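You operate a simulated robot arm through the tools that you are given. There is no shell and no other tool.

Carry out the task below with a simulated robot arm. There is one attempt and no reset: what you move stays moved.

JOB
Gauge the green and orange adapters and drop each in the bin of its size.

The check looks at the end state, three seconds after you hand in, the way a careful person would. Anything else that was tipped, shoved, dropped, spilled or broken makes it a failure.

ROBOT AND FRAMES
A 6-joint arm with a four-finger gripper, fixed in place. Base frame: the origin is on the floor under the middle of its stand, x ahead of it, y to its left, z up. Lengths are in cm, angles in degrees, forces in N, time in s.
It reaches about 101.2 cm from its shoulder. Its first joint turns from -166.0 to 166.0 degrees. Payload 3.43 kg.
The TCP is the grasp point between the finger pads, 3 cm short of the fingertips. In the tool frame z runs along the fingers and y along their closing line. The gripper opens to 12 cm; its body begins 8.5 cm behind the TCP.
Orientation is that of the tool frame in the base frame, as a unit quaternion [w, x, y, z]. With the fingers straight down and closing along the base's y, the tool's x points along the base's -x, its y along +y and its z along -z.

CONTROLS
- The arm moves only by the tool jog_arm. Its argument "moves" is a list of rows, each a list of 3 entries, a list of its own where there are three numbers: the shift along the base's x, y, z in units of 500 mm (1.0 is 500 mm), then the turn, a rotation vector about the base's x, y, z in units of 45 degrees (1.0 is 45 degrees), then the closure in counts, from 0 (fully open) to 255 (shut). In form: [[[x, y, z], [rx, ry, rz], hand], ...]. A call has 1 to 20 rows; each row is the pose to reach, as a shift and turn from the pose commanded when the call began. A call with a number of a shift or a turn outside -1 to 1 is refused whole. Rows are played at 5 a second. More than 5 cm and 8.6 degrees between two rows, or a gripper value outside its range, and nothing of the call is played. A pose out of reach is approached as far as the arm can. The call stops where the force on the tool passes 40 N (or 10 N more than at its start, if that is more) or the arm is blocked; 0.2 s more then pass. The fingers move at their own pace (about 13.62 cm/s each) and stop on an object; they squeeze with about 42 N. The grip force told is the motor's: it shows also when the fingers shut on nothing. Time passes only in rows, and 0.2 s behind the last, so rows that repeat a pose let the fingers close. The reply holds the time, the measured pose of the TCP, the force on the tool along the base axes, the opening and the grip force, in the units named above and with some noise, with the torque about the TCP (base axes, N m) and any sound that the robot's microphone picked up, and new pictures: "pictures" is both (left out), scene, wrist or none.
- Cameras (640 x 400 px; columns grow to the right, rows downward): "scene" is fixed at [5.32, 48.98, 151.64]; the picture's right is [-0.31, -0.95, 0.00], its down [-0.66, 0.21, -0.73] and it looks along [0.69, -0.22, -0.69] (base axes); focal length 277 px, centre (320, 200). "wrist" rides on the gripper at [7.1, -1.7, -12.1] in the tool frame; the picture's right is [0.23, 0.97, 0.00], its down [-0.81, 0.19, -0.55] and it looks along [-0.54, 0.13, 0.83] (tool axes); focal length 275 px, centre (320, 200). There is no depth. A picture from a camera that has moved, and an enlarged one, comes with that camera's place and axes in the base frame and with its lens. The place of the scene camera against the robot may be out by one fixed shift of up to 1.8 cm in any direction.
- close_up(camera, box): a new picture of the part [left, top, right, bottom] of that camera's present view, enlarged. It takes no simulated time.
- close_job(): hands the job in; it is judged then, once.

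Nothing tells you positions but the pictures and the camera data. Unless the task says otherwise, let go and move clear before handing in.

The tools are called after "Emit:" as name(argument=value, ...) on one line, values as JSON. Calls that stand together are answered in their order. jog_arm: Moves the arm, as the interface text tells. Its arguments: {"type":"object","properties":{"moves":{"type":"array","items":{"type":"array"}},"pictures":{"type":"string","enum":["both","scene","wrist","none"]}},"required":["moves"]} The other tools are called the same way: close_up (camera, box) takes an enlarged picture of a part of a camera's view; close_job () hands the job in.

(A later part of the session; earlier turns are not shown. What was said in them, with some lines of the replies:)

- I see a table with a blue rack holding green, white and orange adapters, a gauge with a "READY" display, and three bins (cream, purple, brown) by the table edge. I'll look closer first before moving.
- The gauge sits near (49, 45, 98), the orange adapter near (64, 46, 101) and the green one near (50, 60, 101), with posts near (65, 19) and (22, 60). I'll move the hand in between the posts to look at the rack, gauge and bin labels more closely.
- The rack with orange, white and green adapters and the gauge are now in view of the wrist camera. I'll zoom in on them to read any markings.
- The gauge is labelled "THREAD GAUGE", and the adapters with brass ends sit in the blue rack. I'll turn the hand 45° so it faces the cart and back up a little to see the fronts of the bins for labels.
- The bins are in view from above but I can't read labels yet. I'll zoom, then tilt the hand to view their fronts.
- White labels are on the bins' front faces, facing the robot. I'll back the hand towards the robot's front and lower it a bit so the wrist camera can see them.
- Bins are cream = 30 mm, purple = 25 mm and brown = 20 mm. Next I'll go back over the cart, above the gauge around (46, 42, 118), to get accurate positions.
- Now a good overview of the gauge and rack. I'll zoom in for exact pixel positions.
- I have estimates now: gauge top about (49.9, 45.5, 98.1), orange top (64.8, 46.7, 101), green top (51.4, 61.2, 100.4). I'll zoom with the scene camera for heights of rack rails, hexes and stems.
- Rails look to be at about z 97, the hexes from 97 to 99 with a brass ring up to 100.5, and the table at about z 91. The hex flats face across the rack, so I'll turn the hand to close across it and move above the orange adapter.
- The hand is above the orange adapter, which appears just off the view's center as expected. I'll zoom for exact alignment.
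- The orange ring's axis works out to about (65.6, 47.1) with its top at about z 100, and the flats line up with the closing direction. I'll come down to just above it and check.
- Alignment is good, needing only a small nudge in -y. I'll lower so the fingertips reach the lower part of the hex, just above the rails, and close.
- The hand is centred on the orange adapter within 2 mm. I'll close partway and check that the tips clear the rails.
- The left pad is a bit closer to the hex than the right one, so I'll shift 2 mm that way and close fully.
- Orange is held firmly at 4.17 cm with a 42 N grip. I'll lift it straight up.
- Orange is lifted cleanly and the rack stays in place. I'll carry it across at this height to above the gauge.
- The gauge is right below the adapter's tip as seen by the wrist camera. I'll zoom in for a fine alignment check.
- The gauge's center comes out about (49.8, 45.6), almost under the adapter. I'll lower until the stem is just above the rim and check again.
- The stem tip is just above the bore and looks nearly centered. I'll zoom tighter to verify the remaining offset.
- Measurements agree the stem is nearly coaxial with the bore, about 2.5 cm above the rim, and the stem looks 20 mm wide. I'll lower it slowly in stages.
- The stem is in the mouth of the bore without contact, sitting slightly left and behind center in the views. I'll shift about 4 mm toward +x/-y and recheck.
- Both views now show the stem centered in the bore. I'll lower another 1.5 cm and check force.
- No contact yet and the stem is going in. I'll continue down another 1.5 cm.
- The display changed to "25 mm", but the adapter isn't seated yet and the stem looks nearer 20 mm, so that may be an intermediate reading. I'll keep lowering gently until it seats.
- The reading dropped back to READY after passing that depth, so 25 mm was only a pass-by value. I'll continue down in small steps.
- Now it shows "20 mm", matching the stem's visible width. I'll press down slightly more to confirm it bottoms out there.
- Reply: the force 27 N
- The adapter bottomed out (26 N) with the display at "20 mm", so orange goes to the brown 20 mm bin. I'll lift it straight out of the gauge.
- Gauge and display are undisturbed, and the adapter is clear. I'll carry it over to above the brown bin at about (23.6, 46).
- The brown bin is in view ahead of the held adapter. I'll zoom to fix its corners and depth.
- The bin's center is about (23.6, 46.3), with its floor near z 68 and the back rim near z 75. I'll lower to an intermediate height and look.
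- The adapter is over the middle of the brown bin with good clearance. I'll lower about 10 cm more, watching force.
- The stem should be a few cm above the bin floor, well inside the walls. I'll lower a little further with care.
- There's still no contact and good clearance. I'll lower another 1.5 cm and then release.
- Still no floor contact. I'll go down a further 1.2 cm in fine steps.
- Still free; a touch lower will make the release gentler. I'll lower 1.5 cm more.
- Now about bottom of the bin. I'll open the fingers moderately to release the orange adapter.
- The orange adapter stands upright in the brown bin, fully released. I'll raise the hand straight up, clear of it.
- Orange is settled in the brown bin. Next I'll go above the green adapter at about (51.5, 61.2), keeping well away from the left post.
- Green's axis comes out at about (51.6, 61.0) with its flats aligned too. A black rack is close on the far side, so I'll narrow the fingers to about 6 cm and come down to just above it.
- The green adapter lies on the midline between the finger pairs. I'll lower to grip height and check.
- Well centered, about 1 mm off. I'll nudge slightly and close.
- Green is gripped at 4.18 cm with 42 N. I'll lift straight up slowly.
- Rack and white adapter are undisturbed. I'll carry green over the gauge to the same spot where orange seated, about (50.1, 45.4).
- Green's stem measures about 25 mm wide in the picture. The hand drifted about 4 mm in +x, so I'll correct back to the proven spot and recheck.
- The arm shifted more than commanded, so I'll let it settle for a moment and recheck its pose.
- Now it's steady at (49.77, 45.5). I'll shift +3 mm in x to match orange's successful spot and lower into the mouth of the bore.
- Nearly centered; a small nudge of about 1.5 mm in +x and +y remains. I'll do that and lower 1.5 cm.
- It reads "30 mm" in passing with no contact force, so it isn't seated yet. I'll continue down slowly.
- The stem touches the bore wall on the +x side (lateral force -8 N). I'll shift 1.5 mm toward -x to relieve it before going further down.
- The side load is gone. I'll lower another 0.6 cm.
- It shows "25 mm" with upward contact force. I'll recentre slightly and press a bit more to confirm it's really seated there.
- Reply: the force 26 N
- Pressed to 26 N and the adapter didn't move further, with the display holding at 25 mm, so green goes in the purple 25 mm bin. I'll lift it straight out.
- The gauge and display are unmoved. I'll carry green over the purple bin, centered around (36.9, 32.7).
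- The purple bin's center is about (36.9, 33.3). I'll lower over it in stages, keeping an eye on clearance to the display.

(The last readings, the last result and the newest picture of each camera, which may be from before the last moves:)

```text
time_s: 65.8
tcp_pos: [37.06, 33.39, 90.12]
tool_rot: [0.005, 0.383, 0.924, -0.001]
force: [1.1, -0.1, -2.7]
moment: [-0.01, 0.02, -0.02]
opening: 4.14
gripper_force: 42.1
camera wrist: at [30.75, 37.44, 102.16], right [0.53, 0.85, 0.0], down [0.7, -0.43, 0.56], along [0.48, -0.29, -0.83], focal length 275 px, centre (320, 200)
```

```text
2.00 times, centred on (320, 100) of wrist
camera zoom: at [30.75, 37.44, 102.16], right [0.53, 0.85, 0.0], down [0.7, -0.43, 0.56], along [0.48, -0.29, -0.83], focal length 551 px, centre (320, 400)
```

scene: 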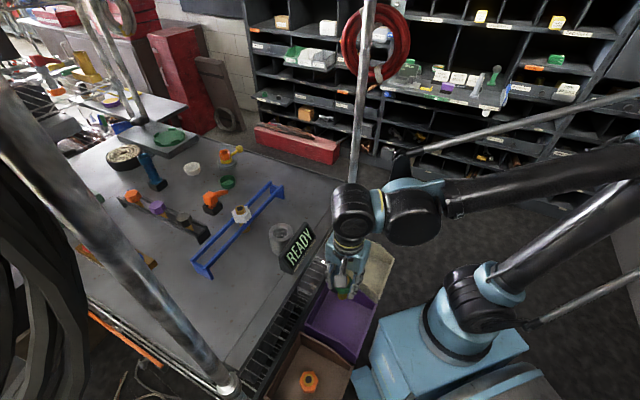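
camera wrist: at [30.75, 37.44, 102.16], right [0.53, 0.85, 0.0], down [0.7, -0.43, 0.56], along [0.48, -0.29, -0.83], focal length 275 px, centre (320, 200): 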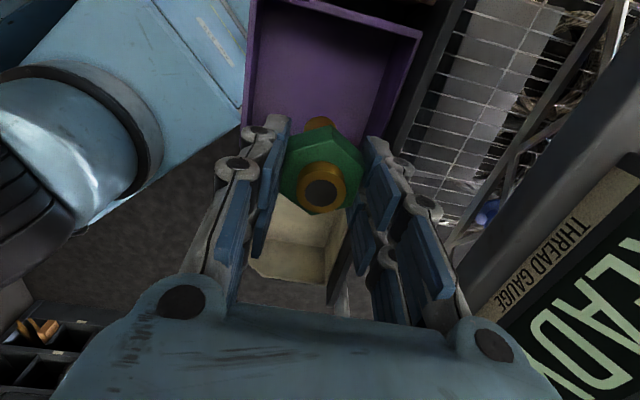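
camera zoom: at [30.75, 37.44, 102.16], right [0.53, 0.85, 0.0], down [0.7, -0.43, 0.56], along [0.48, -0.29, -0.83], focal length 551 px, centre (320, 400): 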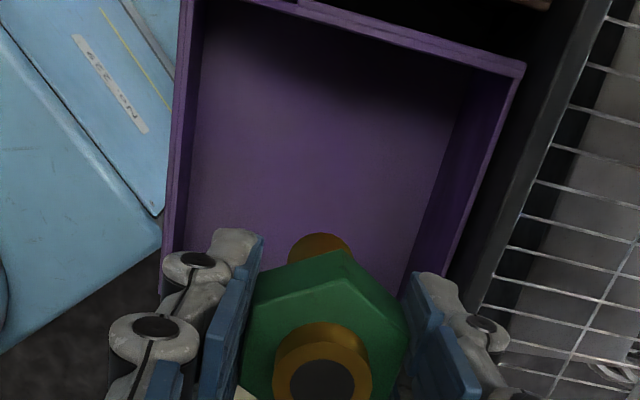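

Same geometry as with the brown bin and plenty of clearance. I'll lower 10 cm, then check.

Emit:
jog_arm(moves=[[[0.0, 0.0, -0.06], [0, 0, 0], 255], [[0.0, 0.0, -0.12], [0, 0, 0], 255], [[0.0, 0.0, -0.17], [0, 0, 0], 255], [[0.0, 0.0, -0.2], [0, 0, 0], 255], [[0.0, 0.0, -0.2], [0, 0, 0], 255]], pictures="both")

Emit:
close_up(camera="scene", box=[230, 200, 430, 360])

Emit:
close_up(camera="wrist", box=[200, 0, 440, 260])

```text
time_s: 67.0
tcp_pos: [36.97, 33.3, 80.42]
tool_rot: [0.005, 0.382, 0.924, -0.001]
force: [0.2, -1.0, -2.7]
moment: [0.03, 0.03, 0.02]
opening: 4.13
gripper_force: 41.8
camera wrist: at [30.7, 37.3, 92.33], right [0.52, 0.85, 0.0], down [0.7, -0.43, 0.56], along [0.48, -0.29, -0.83], focal length 275 px, centre (320, 200)
```

scene: 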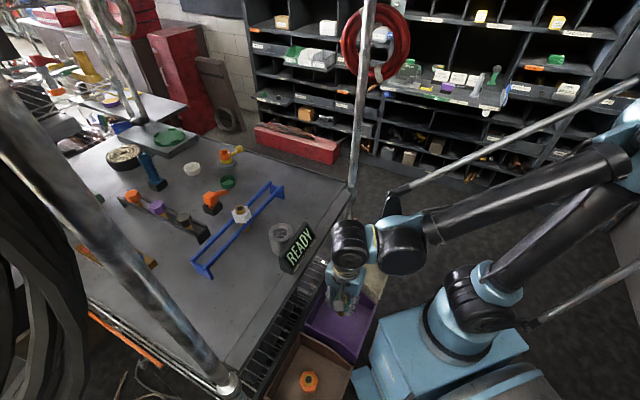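
wrist: 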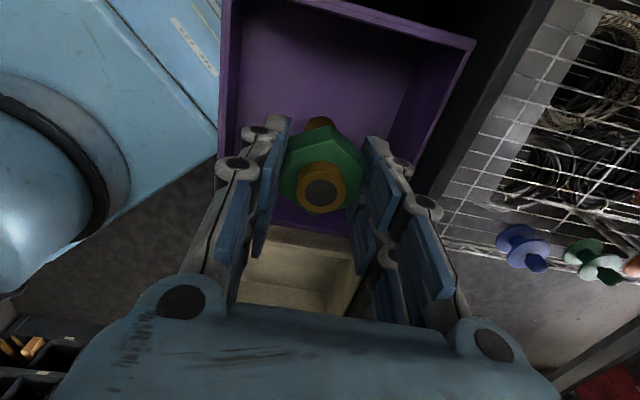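

```text
2.50 times, centred on (330, 280) of scene
camera zoom: at [5.32, 48.98, 151.64], right [-0.31, -0.95, 0.0], down [-0.66, 0.21, -0.73], along [0.69, -0.22, -0.69], focal length 693 px, centre (295, 0)
```

zoom: 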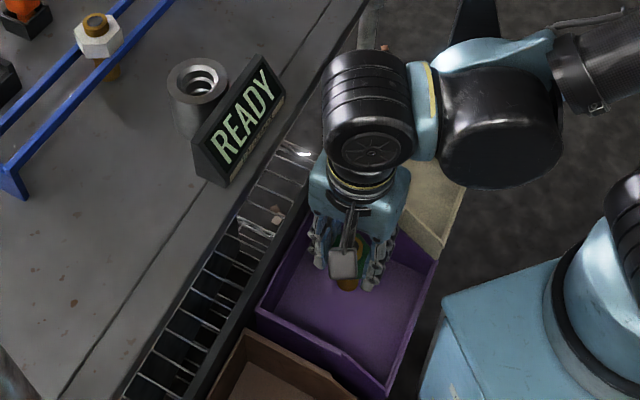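

```text
1.54 times, centred on (320, 130) of wrist
camera zoom: at [30.7, 37.3, 92.33], right [0.52, 0.85, 0.0], down [0.7, -0.43, 0.56], along [0.48, -0.29, -0.83], focal length 424 px, centre (320, 308)
```

zoom: 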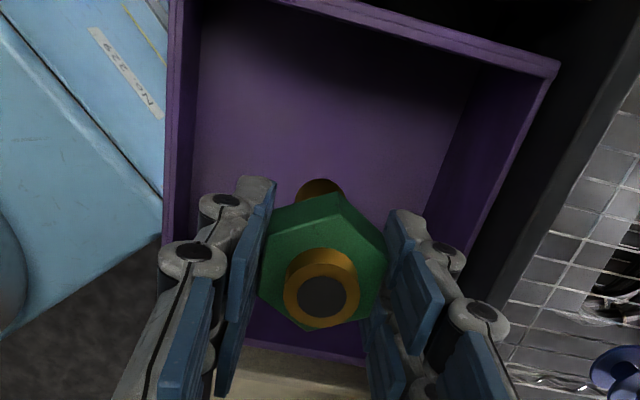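

Good placement. I'll lower the last 5.8 cm in gentle steps and stop on any contact.

Emit:
jog_arm(moves=[[[0.0, 0.0, -0.02], [0, 0, 0], 255], [[0.0, 0.0, -0.04], [0, 0, 0], 255], [[0.0, 0.0, -0.06], [0, 0, 0], 255], [[0.0, 0.0, -0.08], [0, 0, 0], 255], [[0.0, 0.0, -0.095], [0, 0, 0], 255], [[0.0, 0.0, -0.106], [0, 0, 0], 255], [[0.0, 0.0, -0.116], [0, 0, 0], 255], [[0.0, 0.0, -0.116], [0, 0, 0], 255]], pictures="both")

Emit:
close_up(camera="wrist", box=[200, 0, 440, 260])

Emit:
close_up(camera="scene", box=[230, 200, 430, 360])

```text
time_s: 68.8
tcp_pos: [36.76, 33.37, 74.28]
tool_rot: [0.005, 0.383, 0.924, -0.001]
force: [-0.4, -0.2, -2.9]
moment: [0.0, 0.02, 0.02]
opening: 4.16
gripper_force: 41.3
camera wrist: at [30.57, 37.33, 86.35], right [0.52, 0.85, 0.0], down [0.7, -0.43, 0.56], along [0.48, -0.29, -0.83], focal length 275 px, centre (320, 200)
```

scene: 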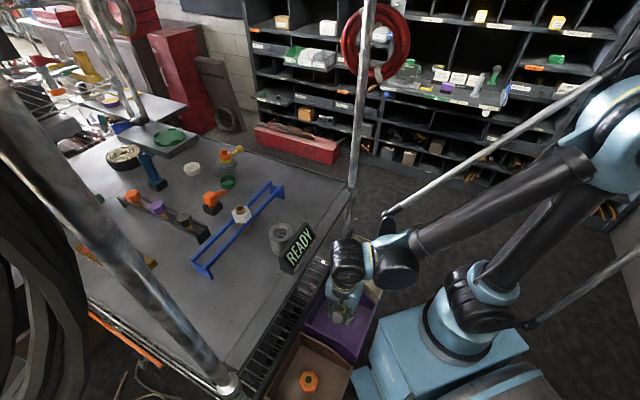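
wrist: 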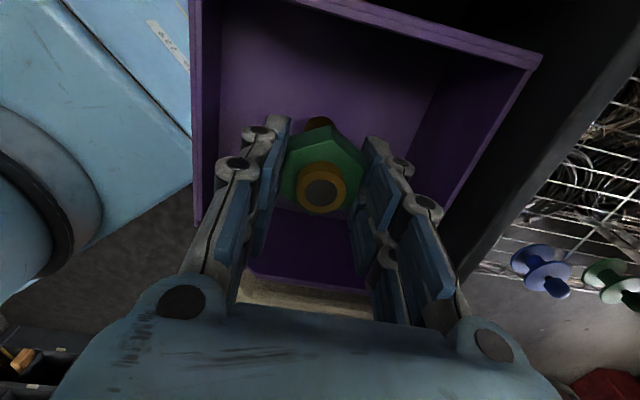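

```text
1.54 times, centred on (320, 130) of wrist
camera zoom: at [30.57, 37.33, 86.35], right [0.52, 0.85, 0.0], down [0.7, -0.43, 0.56], along [0.48, -0.29, -0.83], focal length 424 px, centre (320, 308)
```

zoom: 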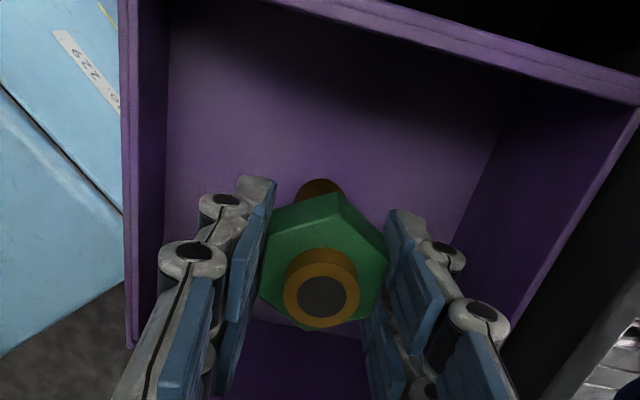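

```text
2.50 times, centred on (330, 280) of scene
camera zoom: at [5.32, 48.98, 151.64], right [-0.31, -0.95, 0.0], down [-0.66, 0.21, -0.73], along [0.69, -0.22, -0.69], focal length 693 px, centre (295, 0)
```

zoom: 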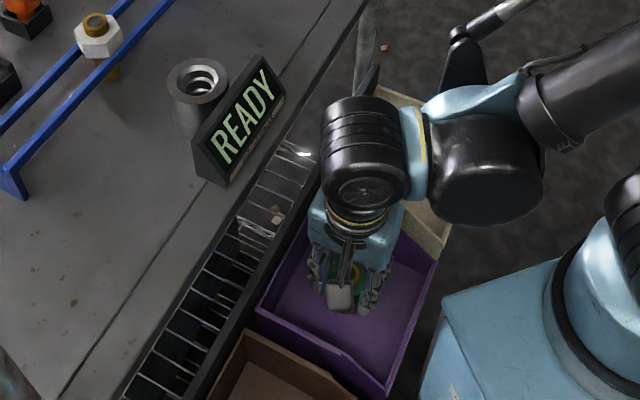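

Green is well inside the purple bin, just above the floor. I'll open the fingers to release it.

Emit:
jog_arm(moves=[[[0, 0, 0], [0, 0, 0], 140], [[0, 0, 0], [0, 0, 0], 110], [[0, 0, 0], [0, 0, 0], 110], [[0, 0, 0], [0, 0, 0], 110], [[0, 0, 0], [0, 0, 0], 110]], pictures="wrist")

Emit:
close_up(camera="wrist", box=[200, 0, 440, 260])

```text
time_s: 70.0
tcp_pos: [36.87, 33.28, 74.3]
tool_rot: [0.006, 0.383, 0.924, -0.001]
force: [0.2, 0.0, 0.1]
moment: [0.0, 0.0, 0.0]
opening: 6.83
gripper_force: 0.1
camera wrist: at [30.57, 37.32, 86.36], right [0.52, 0.85, 0.0], down [0.7, -0.43, 0.56], along [0.48, -0.29, -0.83], focal length 275 px, centre (320, 200)
```

wrist: 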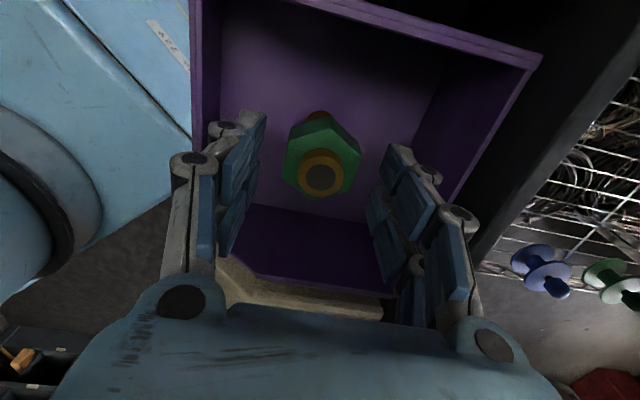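

```text
1.54 times, centred on (320, 130) of wrist
camera zoom: at [30.57, 37.32, 86.36], right [0.52, 0.85, 0.0], down [0.7, -0.43, 0.56], along [0.48, -0.29, -0.83], focal length 424 px, centre (320, 308)
```

zoom: 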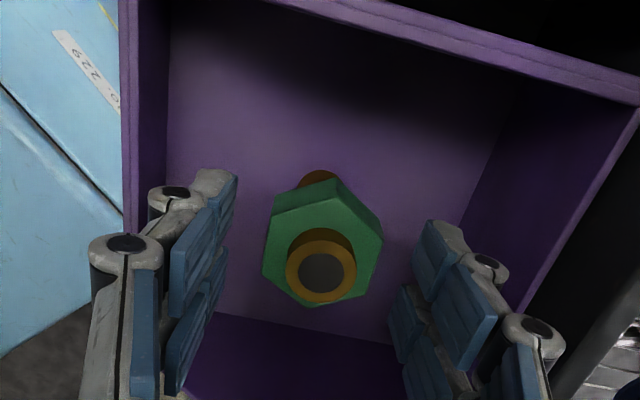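

Green stands free on the purple bin's floor between the open fingers. I'll raise the hand straight up, clear of everything.

Emit:
jog_arm(moves=[[[0, 0, 0.03], [0, 0, 0], 110], [[0, 0, 0.07], [0, 0, 0], 110], [[0, 0, 0.13], [0, 0, 0], 110], [[0, 0, 0.2], [0, 0, 0], 110], [[0, 0, 0.28], [0, 0, 0], 110], [[0, 0, 0.37], [0, 0, 0], 110], [[0, 0, 0.46], [0, 0, 0], 110], [[0, 0, 0.55], [0, 0, 0], 110], [[0, 0, 0.64], [0, 0, 0], 110], [[0, 0, 0.73], [0, 0, 0], 110], [[0, 0, 0.82], [0, 0, 0], 110], [[0, 0, 0.9], [0, 0, 0], 110], [[0, 0, 0.9], [0, 0, 0], 110]], pictures="both")

Emit:
close_up(camera="scene", box=[180, 140, 400, 400])

Emit:
close_up(camera="wrist", box=[220, 0, 460, 160])

```text
time_s: 72.8
tcp_pos: [36.95, 33.35, 119.28]
tool_rot: [0.005, 0.383, 0.924, 0.0]
force: [0.8, -0.1, -0.5]
moment: [-0.01, -0.01, -0.03]
opening: 6.81
gripper_force: 0.0
camera wrist: at [30.63, 37.2, 131.3], right [0.52, 0.85, 0.0], down [0.7, -0.43, 0.56], along [0.48, -0.29, -0.83], focal length 275 px, centre (320, 200)
```

scene: 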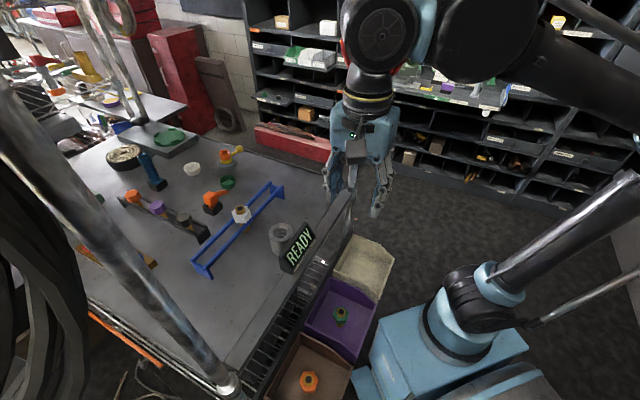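
wrist: 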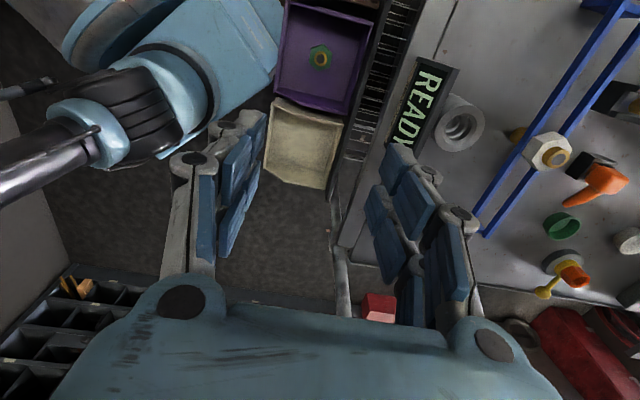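

```text
1.54 times, centred on (290, 270) of scene
camera zoom: at [5.32, 48.98, 151.64], right [-0.31, -0.95, 0.0], down [-0.66, 0.21, -0.73], along [0.69, -0.22, -0.69], focal length 426 px, centre (366, 92)
```

zoom: 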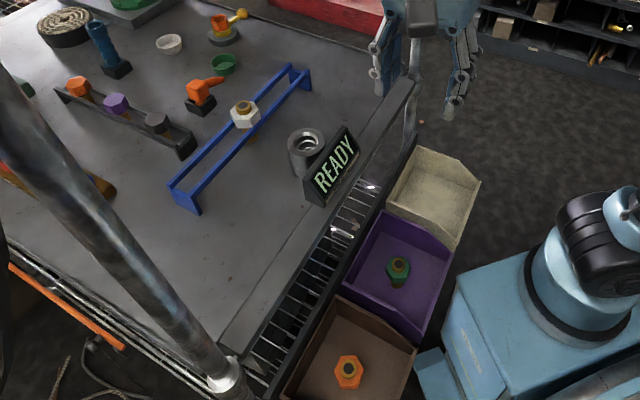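

```text
2.50 times, centred on (340, 80) of wrist
camera zoom: at [30.63, 37.2, 131.3], right [0.52, 0.85, 0.0], down [0.7, -0.43, 0.56], along [0.48, -0.29, -0.83], focal length 688 px, centre (270, 500)
```

zoom: 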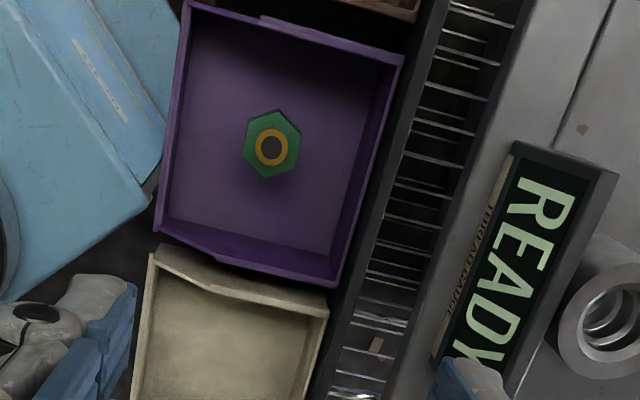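

Orange (gauged 20 mm) is in the brown 20 mm bin and green (gauged 25 mm) is in the purple 25 mm bin. The rack, white adapter and gauge are undisturbed and the hand is clear, so I'll hand in.

Emit:
close_job()

```text
The job is handed in.
```

I gauged both adapters, put each in the bin for its size, and handed the job in.

| Adapter | Gauge reading | Bin |
|---|---|---|
| Orange | 20 mm | Brown (20 mm) |
| Green | 25 mm | Purple (25 mm) |

On the way into the gauge, the display briefly showed larger sizes. I only took a reading once the adapter had bottomed out and would go no further.

I treated the green and orange pieces in the blue rack as the adapters. The orange piece in the black rack has no brass ring like the others, so I took it for a plug and left it alone.

In the last pictures, both adapters stand upright in their bins. The white adapter, the rack, the gauge and the other items look unmoved, and the hand was clear before I handed in.
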